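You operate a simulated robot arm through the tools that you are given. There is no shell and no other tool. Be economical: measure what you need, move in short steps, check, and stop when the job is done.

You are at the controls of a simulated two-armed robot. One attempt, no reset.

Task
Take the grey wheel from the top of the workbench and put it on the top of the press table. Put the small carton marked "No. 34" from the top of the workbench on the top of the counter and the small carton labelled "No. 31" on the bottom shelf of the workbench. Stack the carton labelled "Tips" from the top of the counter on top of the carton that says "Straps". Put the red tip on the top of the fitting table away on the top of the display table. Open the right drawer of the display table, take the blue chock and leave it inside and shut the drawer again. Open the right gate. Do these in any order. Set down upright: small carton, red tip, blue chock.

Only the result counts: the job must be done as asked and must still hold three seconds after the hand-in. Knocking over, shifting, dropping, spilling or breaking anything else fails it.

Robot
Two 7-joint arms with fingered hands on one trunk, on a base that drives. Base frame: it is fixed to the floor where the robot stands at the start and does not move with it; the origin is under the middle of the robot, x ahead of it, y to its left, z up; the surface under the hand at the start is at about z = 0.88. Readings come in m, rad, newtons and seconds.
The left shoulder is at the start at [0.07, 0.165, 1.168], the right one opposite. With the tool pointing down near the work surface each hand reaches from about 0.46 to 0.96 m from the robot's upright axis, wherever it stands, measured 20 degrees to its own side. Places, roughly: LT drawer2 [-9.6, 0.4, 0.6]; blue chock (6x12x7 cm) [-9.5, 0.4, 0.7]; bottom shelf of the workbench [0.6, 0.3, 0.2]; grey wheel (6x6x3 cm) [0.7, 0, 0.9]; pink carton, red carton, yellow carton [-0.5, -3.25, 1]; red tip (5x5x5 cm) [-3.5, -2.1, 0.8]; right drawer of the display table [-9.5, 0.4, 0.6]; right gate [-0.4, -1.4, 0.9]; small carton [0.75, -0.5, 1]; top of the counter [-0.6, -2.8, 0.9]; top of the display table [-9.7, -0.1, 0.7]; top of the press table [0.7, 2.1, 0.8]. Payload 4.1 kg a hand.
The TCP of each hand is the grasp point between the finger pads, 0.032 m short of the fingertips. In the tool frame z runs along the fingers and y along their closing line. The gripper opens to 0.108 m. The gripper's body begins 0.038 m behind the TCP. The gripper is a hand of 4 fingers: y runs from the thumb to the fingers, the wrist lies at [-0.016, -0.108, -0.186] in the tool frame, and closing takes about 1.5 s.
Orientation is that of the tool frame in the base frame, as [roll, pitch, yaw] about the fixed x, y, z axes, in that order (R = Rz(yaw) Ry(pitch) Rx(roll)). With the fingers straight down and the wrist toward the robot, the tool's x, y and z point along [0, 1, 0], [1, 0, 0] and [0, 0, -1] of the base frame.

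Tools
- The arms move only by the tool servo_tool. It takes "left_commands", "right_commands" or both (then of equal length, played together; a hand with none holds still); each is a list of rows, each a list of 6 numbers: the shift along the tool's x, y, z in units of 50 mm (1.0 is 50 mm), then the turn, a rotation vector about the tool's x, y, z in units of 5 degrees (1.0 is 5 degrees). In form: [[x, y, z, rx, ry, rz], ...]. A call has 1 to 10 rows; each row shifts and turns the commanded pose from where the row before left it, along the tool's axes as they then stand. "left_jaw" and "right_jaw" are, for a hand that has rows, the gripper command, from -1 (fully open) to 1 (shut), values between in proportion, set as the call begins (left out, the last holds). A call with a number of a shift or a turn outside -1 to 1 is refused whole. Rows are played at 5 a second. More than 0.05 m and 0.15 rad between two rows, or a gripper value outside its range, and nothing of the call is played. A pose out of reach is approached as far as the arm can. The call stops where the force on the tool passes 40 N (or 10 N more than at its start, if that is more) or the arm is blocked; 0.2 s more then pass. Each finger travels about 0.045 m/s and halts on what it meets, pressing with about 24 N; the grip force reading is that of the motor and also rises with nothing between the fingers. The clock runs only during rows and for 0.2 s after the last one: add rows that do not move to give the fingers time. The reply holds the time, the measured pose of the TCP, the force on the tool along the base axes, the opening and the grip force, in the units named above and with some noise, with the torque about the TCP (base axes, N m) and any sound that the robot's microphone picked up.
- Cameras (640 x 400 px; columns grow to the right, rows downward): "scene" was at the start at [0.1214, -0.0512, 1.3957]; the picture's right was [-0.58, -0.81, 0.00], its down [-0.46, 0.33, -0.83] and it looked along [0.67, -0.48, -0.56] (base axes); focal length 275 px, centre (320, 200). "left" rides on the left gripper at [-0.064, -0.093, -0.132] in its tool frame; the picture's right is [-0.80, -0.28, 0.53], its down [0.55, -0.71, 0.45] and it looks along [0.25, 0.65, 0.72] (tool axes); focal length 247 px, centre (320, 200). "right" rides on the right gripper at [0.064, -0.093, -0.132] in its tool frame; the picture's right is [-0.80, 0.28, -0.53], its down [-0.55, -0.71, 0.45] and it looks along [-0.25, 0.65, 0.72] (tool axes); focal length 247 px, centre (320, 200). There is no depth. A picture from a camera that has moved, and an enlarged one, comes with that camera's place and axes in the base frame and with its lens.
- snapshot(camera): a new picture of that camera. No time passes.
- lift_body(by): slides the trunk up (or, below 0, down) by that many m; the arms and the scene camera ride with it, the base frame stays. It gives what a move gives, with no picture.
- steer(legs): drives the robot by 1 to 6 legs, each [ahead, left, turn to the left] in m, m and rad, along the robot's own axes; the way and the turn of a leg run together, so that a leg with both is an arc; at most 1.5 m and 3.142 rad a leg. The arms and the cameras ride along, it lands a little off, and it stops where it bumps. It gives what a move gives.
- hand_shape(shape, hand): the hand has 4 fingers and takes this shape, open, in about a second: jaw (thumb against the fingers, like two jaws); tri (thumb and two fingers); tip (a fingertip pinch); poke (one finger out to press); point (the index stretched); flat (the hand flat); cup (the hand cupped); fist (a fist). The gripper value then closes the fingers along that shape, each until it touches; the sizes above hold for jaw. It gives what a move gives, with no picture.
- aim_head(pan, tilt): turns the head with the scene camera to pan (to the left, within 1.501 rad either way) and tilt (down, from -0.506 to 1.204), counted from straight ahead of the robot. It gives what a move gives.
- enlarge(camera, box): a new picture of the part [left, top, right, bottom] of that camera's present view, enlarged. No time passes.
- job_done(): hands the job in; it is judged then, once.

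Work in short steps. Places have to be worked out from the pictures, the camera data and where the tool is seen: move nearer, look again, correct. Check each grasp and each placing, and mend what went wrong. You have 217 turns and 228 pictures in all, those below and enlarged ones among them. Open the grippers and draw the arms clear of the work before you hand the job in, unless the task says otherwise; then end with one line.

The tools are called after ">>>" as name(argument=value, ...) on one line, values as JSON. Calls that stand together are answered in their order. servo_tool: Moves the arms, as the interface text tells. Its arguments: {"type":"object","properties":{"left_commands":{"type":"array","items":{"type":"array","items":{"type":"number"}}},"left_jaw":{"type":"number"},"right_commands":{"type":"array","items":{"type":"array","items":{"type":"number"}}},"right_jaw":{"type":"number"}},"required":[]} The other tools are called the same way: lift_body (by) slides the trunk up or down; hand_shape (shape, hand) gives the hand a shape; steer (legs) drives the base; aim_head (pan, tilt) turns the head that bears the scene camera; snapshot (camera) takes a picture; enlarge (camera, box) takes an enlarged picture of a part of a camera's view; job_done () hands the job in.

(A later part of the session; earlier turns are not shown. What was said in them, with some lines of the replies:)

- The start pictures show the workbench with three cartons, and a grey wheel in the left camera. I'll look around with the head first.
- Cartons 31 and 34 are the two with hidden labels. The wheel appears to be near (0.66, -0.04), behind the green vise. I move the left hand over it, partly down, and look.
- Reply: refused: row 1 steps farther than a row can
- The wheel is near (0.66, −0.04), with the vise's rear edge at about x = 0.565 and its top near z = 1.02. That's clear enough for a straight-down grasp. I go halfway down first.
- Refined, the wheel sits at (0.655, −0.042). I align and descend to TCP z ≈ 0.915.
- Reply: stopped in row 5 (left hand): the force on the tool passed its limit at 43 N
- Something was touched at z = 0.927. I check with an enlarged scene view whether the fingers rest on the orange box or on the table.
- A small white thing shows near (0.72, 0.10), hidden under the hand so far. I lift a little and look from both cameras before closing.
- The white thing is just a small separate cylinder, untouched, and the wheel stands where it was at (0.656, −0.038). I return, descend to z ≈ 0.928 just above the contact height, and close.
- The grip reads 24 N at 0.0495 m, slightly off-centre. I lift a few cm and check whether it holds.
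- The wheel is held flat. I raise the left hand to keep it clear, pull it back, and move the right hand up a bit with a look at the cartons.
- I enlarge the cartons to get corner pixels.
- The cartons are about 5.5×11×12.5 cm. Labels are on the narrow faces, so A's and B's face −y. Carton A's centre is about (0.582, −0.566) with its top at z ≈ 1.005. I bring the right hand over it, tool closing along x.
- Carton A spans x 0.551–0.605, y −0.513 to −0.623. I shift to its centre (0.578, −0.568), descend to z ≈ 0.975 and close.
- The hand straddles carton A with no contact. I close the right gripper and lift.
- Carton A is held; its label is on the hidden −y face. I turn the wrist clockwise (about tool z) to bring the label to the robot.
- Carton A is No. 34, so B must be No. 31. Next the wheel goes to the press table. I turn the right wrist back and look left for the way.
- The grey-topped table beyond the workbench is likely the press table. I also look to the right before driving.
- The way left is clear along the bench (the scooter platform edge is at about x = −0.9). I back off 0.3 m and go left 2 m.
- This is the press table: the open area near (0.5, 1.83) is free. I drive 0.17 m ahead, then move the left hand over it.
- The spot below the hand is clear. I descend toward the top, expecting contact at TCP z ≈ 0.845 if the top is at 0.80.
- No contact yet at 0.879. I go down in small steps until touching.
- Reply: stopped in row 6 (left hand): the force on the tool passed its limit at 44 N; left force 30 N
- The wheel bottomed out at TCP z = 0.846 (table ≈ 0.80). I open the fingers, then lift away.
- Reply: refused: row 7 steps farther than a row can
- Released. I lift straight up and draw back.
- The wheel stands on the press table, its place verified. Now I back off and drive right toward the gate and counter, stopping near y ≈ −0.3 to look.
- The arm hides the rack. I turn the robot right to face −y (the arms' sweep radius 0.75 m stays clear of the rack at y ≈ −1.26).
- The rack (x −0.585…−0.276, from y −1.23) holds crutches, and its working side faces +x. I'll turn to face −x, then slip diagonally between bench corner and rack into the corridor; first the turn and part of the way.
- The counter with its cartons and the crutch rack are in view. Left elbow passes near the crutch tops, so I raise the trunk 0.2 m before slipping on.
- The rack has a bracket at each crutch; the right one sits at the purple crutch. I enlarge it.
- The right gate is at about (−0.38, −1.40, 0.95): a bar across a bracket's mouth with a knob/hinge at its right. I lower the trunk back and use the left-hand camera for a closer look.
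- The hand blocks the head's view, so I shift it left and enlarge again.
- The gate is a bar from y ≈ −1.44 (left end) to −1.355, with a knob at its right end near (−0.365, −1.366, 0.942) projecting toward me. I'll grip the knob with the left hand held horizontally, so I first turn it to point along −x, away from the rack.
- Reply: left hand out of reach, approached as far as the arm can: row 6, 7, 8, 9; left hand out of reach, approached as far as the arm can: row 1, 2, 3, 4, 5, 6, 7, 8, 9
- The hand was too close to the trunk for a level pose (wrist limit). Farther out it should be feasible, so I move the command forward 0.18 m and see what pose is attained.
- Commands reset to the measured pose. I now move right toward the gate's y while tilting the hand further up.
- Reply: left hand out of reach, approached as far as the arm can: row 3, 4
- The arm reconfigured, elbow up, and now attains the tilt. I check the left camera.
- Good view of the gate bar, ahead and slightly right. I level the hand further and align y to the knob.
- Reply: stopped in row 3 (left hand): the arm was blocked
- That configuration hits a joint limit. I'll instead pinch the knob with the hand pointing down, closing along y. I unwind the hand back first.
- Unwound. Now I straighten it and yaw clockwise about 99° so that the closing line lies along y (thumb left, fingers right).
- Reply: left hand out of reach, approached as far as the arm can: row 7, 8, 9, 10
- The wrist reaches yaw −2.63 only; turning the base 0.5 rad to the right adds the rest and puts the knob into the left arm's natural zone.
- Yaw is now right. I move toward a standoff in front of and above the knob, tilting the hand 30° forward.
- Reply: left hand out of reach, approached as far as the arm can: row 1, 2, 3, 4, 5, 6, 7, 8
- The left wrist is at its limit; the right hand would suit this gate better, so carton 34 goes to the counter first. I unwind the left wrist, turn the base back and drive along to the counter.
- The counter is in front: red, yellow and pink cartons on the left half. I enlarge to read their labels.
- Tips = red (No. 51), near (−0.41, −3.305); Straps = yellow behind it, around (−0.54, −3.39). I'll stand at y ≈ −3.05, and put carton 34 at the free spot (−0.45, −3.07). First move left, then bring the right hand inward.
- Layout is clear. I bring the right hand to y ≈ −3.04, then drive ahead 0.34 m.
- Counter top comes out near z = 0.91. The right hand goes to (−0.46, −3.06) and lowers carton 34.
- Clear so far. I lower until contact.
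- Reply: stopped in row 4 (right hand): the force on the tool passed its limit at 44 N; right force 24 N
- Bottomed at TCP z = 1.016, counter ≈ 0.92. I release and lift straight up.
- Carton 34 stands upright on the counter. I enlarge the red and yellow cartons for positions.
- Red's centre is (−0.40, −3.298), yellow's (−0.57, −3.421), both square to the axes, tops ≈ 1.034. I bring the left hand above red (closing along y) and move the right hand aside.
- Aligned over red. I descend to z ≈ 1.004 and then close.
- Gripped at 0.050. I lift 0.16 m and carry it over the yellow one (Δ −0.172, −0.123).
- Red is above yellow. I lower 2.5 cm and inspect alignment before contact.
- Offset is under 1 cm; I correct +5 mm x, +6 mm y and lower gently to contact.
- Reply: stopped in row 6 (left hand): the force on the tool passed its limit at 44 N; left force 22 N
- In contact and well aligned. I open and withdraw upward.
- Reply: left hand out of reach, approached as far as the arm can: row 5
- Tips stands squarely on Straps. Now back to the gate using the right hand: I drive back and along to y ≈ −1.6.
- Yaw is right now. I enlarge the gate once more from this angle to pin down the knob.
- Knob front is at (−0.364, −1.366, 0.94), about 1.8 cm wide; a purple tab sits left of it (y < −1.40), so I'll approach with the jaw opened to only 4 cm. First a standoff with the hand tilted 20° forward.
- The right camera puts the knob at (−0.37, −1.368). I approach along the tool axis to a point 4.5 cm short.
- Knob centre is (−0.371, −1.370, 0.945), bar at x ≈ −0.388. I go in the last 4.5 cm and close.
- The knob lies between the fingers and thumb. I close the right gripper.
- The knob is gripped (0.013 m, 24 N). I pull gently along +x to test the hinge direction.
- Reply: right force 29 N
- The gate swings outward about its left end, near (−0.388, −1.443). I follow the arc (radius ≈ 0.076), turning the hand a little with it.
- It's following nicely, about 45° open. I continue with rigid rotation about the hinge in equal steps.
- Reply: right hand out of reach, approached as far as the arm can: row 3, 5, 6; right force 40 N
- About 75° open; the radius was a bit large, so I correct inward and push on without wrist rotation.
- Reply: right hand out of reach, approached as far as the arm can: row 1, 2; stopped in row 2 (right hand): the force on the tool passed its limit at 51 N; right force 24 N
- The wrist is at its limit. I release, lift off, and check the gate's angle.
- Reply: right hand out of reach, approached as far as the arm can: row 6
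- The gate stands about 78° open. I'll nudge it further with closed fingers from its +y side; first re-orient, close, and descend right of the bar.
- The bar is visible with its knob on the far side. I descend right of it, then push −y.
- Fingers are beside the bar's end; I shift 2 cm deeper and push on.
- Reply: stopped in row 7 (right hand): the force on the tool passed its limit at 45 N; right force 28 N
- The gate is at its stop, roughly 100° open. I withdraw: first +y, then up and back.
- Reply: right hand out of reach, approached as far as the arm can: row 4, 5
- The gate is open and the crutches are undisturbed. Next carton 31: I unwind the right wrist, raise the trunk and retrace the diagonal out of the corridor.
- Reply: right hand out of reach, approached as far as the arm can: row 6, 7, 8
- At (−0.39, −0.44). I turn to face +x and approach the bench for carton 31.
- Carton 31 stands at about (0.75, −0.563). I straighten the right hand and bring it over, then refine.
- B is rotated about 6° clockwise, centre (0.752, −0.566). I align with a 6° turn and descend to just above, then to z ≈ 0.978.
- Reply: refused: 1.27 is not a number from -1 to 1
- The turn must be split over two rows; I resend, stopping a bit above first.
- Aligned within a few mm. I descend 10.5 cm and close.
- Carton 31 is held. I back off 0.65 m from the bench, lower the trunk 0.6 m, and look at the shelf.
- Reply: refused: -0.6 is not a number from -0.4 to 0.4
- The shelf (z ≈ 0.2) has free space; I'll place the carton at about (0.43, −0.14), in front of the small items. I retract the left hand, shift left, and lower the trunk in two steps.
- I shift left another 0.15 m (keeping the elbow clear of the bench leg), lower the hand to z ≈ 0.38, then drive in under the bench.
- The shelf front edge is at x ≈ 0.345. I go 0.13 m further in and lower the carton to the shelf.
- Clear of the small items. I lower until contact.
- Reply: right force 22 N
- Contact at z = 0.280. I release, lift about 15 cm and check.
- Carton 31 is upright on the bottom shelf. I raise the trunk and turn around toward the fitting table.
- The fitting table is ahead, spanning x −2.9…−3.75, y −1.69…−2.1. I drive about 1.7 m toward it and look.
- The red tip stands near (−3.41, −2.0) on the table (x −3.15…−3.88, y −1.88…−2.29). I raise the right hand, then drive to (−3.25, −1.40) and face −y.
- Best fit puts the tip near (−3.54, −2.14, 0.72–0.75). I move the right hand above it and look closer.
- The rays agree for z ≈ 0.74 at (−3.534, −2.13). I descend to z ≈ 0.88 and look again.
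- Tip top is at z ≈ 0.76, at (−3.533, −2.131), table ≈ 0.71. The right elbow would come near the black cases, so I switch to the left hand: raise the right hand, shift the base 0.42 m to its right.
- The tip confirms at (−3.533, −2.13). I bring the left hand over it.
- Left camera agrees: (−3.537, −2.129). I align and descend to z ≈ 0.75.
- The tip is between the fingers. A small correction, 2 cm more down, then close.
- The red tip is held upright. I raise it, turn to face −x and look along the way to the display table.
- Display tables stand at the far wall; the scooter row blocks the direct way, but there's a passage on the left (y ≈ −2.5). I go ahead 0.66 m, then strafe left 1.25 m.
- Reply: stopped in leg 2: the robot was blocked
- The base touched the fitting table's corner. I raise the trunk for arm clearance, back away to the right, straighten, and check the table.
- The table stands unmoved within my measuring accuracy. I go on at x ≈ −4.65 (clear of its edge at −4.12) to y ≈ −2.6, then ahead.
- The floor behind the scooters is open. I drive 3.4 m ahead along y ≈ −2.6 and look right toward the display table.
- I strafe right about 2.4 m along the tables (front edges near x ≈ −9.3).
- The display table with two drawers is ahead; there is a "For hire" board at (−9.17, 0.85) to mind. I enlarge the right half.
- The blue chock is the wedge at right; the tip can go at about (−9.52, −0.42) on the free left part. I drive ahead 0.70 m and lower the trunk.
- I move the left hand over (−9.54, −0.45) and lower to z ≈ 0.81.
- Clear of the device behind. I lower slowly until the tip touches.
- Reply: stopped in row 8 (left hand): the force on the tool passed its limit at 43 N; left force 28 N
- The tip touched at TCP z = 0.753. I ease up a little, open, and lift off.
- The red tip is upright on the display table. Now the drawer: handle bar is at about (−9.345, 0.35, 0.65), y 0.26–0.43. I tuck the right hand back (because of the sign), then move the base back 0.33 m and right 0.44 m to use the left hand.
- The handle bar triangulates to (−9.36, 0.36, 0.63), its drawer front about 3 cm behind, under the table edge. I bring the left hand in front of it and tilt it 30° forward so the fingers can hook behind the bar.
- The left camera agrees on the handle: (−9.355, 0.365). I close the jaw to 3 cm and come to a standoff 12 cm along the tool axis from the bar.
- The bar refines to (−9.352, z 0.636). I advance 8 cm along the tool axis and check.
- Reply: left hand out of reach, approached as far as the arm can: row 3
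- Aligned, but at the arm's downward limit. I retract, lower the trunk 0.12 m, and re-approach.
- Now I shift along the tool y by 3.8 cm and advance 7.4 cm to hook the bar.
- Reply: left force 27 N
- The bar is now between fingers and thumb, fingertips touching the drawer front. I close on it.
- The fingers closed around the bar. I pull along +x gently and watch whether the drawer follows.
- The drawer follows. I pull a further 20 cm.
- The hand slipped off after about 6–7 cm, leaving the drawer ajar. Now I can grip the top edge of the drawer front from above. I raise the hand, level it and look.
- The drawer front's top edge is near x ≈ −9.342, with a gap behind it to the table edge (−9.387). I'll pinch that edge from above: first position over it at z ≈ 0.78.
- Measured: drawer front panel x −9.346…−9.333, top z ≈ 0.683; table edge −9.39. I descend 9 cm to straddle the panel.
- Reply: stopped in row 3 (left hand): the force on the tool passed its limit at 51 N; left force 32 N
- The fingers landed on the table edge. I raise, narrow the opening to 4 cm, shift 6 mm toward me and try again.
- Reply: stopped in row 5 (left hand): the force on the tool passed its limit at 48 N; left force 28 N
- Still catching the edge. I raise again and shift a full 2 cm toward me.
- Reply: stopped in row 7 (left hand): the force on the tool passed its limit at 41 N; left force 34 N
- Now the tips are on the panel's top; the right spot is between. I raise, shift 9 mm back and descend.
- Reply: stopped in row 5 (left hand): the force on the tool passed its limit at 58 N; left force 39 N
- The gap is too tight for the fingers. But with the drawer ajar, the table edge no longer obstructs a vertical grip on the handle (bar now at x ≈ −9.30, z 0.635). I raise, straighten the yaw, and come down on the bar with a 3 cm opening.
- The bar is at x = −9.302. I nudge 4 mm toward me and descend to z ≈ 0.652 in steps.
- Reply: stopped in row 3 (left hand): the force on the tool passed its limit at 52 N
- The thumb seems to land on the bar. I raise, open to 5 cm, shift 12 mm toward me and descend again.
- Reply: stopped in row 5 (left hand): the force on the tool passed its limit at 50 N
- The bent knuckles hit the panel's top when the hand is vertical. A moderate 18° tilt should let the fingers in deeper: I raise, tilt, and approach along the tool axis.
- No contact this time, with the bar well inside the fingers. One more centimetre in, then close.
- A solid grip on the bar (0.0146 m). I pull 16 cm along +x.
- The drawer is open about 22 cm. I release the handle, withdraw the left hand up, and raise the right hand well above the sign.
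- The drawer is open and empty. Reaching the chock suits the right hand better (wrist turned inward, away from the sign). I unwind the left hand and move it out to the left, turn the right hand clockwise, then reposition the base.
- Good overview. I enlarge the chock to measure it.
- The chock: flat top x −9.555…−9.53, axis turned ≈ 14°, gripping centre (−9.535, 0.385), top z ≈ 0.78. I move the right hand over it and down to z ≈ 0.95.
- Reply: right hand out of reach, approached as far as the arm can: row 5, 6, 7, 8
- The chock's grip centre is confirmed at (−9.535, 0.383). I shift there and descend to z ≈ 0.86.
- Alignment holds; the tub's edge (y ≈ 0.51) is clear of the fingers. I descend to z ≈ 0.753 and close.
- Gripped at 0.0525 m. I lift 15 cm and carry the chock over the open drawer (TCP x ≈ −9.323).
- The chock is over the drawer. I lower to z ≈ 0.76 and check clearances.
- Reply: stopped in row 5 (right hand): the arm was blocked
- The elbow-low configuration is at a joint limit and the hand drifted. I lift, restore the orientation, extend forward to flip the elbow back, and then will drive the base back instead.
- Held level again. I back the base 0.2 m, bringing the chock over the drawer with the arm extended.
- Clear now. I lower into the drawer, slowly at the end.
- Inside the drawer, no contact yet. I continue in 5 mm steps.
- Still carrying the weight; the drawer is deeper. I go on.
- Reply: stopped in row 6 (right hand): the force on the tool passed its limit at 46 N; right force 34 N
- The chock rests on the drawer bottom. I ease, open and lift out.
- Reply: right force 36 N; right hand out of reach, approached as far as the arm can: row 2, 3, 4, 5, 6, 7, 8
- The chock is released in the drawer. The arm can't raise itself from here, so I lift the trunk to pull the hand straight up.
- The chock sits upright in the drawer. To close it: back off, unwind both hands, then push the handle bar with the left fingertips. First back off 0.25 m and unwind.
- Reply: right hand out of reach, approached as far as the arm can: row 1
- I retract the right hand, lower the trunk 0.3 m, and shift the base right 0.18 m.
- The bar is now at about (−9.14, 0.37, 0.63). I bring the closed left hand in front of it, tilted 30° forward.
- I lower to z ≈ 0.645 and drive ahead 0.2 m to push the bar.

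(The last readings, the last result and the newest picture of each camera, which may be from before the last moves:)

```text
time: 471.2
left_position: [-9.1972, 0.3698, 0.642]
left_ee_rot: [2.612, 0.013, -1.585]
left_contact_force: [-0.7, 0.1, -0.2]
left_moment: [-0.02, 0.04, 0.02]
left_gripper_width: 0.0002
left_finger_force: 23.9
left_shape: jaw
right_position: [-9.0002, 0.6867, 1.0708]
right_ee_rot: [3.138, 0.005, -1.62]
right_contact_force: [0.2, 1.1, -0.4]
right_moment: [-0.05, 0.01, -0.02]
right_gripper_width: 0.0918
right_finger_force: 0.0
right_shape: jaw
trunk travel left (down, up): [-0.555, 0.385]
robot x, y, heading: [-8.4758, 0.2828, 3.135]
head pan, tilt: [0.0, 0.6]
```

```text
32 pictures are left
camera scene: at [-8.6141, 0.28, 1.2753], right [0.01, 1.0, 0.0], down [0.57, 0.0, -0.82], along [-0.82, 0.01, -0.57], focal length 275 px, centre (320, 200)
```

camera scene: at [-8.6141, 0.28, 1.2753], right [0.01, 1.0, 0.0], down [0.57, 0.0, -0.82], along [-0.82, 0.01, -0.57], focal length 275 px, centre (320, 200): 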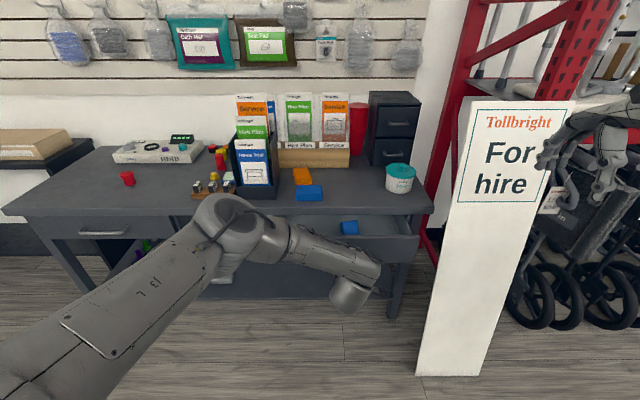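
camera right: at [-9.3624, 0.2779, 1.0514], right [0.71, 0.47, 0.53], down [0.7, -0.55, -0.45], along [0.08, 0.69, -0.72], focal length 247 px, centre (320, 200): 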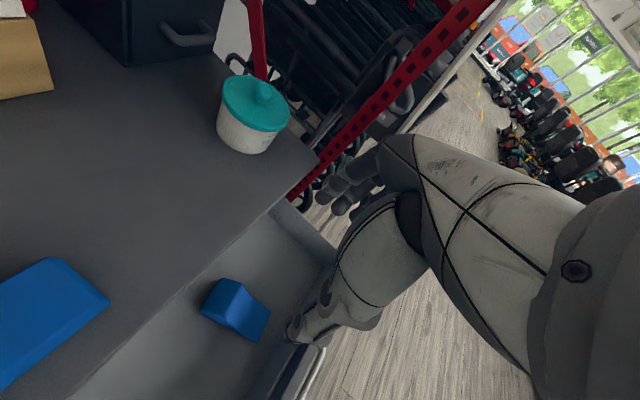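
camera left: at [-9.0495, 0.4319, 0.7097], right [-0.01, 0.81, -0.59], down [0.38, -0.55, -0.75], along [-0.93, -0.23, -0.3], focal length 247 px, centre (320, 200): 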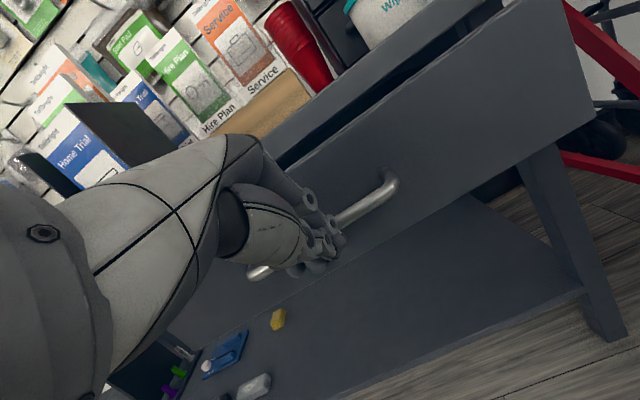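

The drawer is moving in. I push the rest with the arm, ending in small steps until the stop force.

>>> servo_tool(left_commands=[[0, 0.5, 0.3, 0, 0, 0], [0, 0.5, 0.3, 0, 0, 0], [0, 0.5, 0.3, 0, 0, 0], [0, 0.3, 0.18, 0, 0, 0], [0, 0.2, 0.12, 0, 0, 0], [0, 0.2, 0.12, 0, 0, 0], [0, 0.15, 0.09, 0, 0, 0], [0, 0.15, 0.09, 0, 0, 0]])

>>> snapshot(camera="left")

>>> enlarge(camera="scene", box=[260, 150, 440, 300])

```text
time: 473.0
left_position: [-9.3206, 0.3681, 0.6417]
left_ee_rot: [2.613, 0.011, -1.584]
left_contact_force: [2.3, 1.1, -0.9]
left_moment: [0.01, -0.04, -0.04]
left_gripper_width: 0.0
left_finger_force: 23.6
left_shape: jaw
left hand out of reach, approached as far as the arm can: row 6, 7, 8
right_position: [-8.9996, 0.6859, 1.0717]
right_ee_rot: [3.136, 0.004, -1.62]
right_contact_force: [0.2, -1.3, -0.4]
right_moment: [0.01, 0.04, 0.0]
right_gripper_width: 0.0918
right_finger_force: 0.1
right_shape: jaw
trunk travel left (down, up): [-0.555, 0.385]
robot x, y, heading: [-8.4734, 0.2786, 3.136]
head pan, tilt: [0.0, 0.6]
```

```text
31 pictures are left
camera left: at [-9.1727, 0.4303, 0.7091], right [-0.01, 0.8, -0.59], down [0.38, -0.55, -0.75], along [-0.93, -0.23, -0.29], focal length 247 px, centre (320, 200)
```

left: 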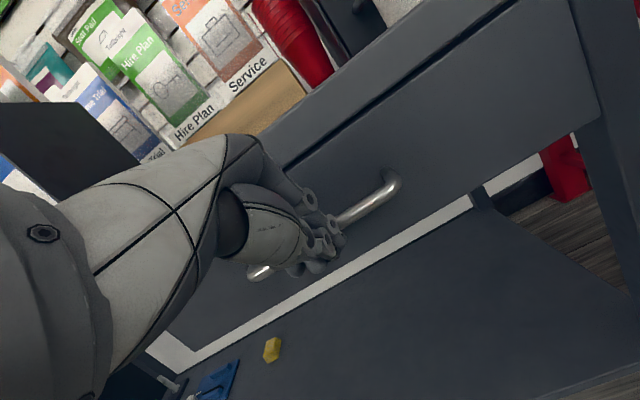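

```text
2.67 times, centred on (350, 225) of scene
camera zoom: at [-8.6129, 0.2802, 1.2755], right [0.01, 1.0, 0.0], down [0.57, 0.0, -0.82], along [-0.82, 0.01, -0.57], focal length 733 px, centre (240, 133)
```

zoom: 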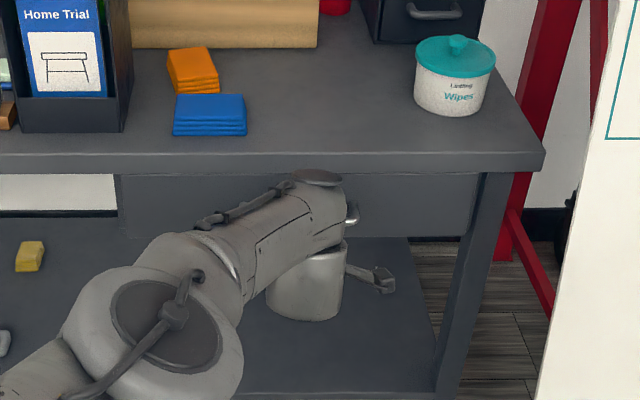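

Nearly shut, the arm is at its reach. I drive ahead 3 cm to finish.

>>> steer(legs=[[0.03, 0, 0]])

>>> enlarge(camera="left", box=[260, 40, 620, 300])

```text
time: 473.9
left_position: [-9.3328, 0.3752, 0.6392]
left_ee_rot: [2.619, 0.019, -1.593]
left_contact_force: [15.8, -2.5, 0.1]
left_moment: [-0.08, -0.18, -0.05]
left_gripper_width: 0.0
left_finger_force: 24.1
left_shape: jaw
right_position: [-9.0149, 0.6855, 1.0727]
right_ee_rot: [3.134, 0.007, -1.62]
right_contact_force: [0.5, -0.2, -0.5]
right_moment: [0.04, -0.02, -0.01]
right_gripper_width: 0.0917
right_finger_force: 0.0
right_shape: jaw
trunk travel left (down, up): [-0.555, 0.385]
robot x, y, heading: [-8.4913, 0.2766, 3.134]
head pan, tilt: [0.0, 0.6]
stopped in leg 1: the force on the tool passed its limit at 61 N (the readings are from after the stop); the commanded pose is now the measured one
```

```text
1.54 times, centred on (440, 170) of left
camera zoom: at [-9.1847, 0.4349, 0.7076], right [0.0, 0.81, -0.59], down [0.38, -0.54, -0.75], along [-0.93, -0.22, -0.3], focal length 380 px, centre (135, 246)
```

zoom: 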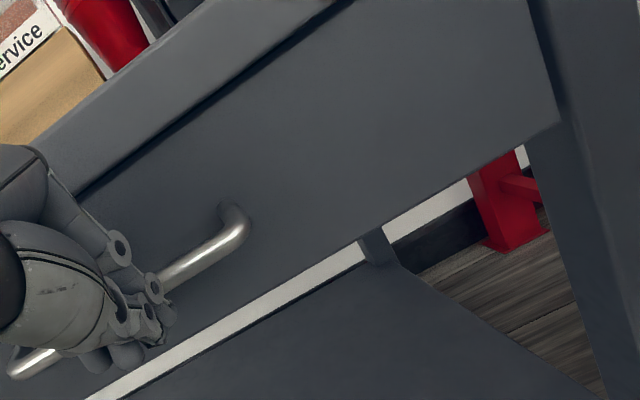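

The push ended hard at 61 N: the drawer is against its stop. I back away and verify.

>>> steer(legs=[[-0.3, 0, 0]])

>>> servo_tool(left_commands=[[0, 0.4, -0.8, 0, 0, 0], [0, 0.4, -0.8, 0, 0, 0], [0, 0.4, -0.8, 1, 0, 0], [0, 0.3, -0.8, 1, 0, 0], [0, 0, -0.8, 1, 0, 0], [0, 0, -0.8, 1, 0, 0], [0, 0, -0.8, 1, 0, 0], [0.8, 0, 0, 1, 0, 0], [0.9, 0, 0, 0, 0, 0], [0.9, 0, 0, 0, 0, 0]], left_jaw=-1)

>>> snapshot(camera="scene")

>>> enlarge(camera="scene", box=[260, 120, 460, 280])

```text
time: 475.9
left_position: [-9.0316, 0.3758, 0.6399]
left_ee_rot: [2.618, 0.018, -1.597]
left_contact_force: [0.4, -0.6, 0.7]
left_moment: [-0.01, 0.03, -0.01]
left_gripper_width: 0.0001
left_finger_force: 23.6
left_shape: jaw
right_position: [-8.7121, 0.687, 1.0711]
right_ee_rot: [3.136, 0.006, -1.627]
right_contact_force: [0.0, 0.3, -0.4]
right_moment: [0.0, 0.0, 0.0]
right_gripper_width: 0.0918
right_finger_force: 0.0
right_shape: jaw
trunk travel left (down, up): [-0.555, 0.385]
robot x, y, heading: [-8.1912, 0.2754, 3.131]
head pan, tilt: [0.0, 0.6]
```

```text
time: 478.1
left_position: [-8.9936, 0.2378, 0.9286]
left_ee_rot: [-3.14, 0.017, -1.598]
left_contact_force: [0.7, -1.3, -0.5]
left_moment: [0.05, -0.02, 0.01]
left_gripper_width: 0.1082
left_finger_force: 0.0
left_shape: jaw
right_position: [-8.7137, 0.685, 1.0711]
right_ee_rot: [3.136, 0.007, -1.626]
right_contact_force: [0.2, 0.1, 0.0]
right_moment: [0.0, 0.01, -0.02]
right_gripper_width: 0.0917
right_finger_force: 0.1
right_shape: jaw
trunk travel left (down, up): [-0.555, 0.385]
robot x, y, heading: [-8.1882, 0.2776, 3.128]
head pan, tilt: [0.0, 0.6]
```

```text
28 pictures are left
camera scene: at [-8.3293, 0.276, 1.2755], right [0.01, 1.0, 0.0], down [0.57, -0.01, -0.82], along [-0.82, 0.01, -0.57], focal length 275 px, centre (320, 200)
```

scene: 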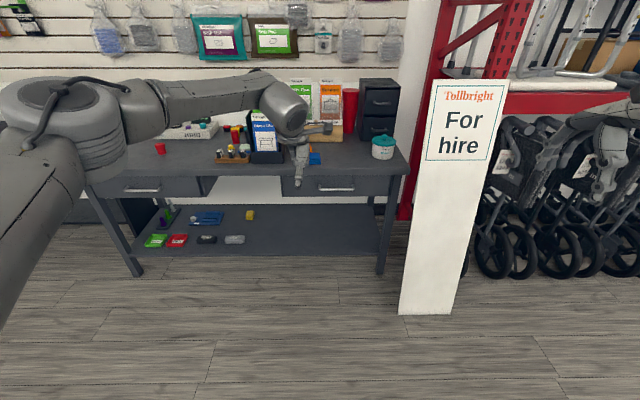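

```text
2.50 times, centred on (360, 200) of scene
camera zoom: at [-8.3293, 0.276, 1.2755], right [0.01, 1.0, 0.0], down [0.57, -0.01, -0.82], along [-0.82, 0.01, -0.57], focal length 687 px, centre (220, 200)
```

zoom: 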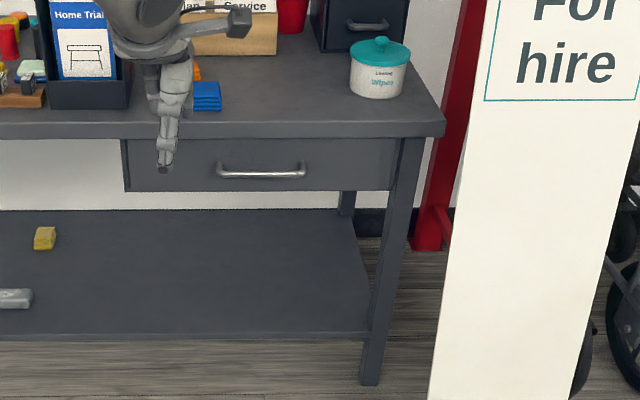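

Both drawer handles line up, so the drawer is shut; the tip stands and everything else is in place. I open the right hand fully and back off a little more.

>>> servo_tool(right_commands=[[0, 0, 0, 0, 0, 0], [0, 0, 0, 0, 0, 0]], right_jaw=-1)

>>> steer(legs=[[-0.25, 0.1, 0]])

>>> snapshot(camera="scene")

```text
time: 478.7
left_position: [-8.9959, 0.2369, 0.9288]
left_ee_rot: [-3.141, 0.016, -1.595]
left_contact_force: [0.2, -0.3, 1.0]
left_moment: [0.0, 0.04, 0.05]
left_gripper_width: 0.1079
left_finger_force: 0.0
left_shape: jaw
right_position: [-8.7123, 0.6862, 1.0701]
right_ee_rot: [3.136, 0.004, -1.626]
right_contact_force: [0.1, -0.6, -0.3]
right_moment: [-0.02, 0.0, -0.02]
right_gripper_width: 0.1077
right_finger_force: 0.1
right_shape: jaw
trunk travel left (down, up): [-0.555, 0.385]
robot x, y, heading: [-8.1876, 0.2768, 3.129]
head pan, tilt: [0.0, 0.6]
```

```text
time: 480.6
left_position: [-8.7476, 0.1323, 0.9299]
left_ee_rot: [-3.141, 0.016, -1.591]
left_contact_force: [0.1, -0.7, -0.1]
left_moment: [-0.01, 0.02, -0.01]
left_gripper_width: 0.1076
left_finger_force: 0.0
left_shape: jaw
right_position: [-8.4699, 0.5827, 1.0705]
right_ee_rot: [3.137, 0.005, -1.622]
right_contact_force: [-0.5, -0.6, 0.8]
right_moment: [0.01, -0.02, 0.01]
right_gripper_width: 0.1077
right_finger_force: 0.1
right_shape: jaw
trunk travel left (down, up): [-0.555, 0.385]
robot x, y, heading: [-7.9428, 0.1719, 3.135]
head pan, tilt: [0.0, 0.6]
```

```text
26 pictures are left
camera scene: at [-8.0829, 0.1749, 1.2755], right [0.01, 1.0, 0.0], down [0.56, -0.01, -0.83], along [-0.83, 0.01, -0.56], focal length 275 px, centre (320, 200)
```

scene: 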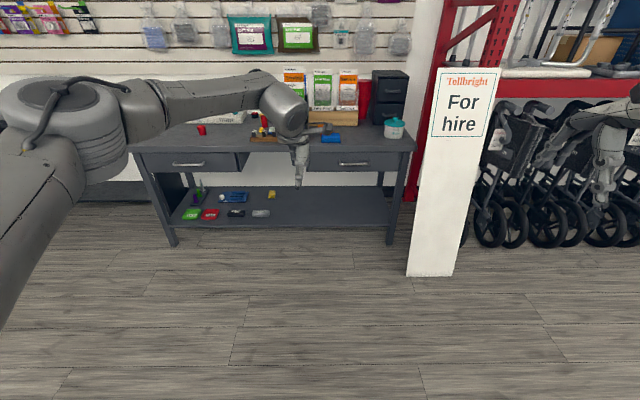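

All tasks are done, with the hands open and clear of the work. I hand in.

>>> job_done()

```text
The job is handed in.
```

I did all seven tasks and handed the job in. The carton I put on the bottom shelf I took to be No. 31 by elimination: I read the other two labels (32 and 34) but never saw this one. The base also bumped a corner of the fitting table once; it looked unmoved afterwards.
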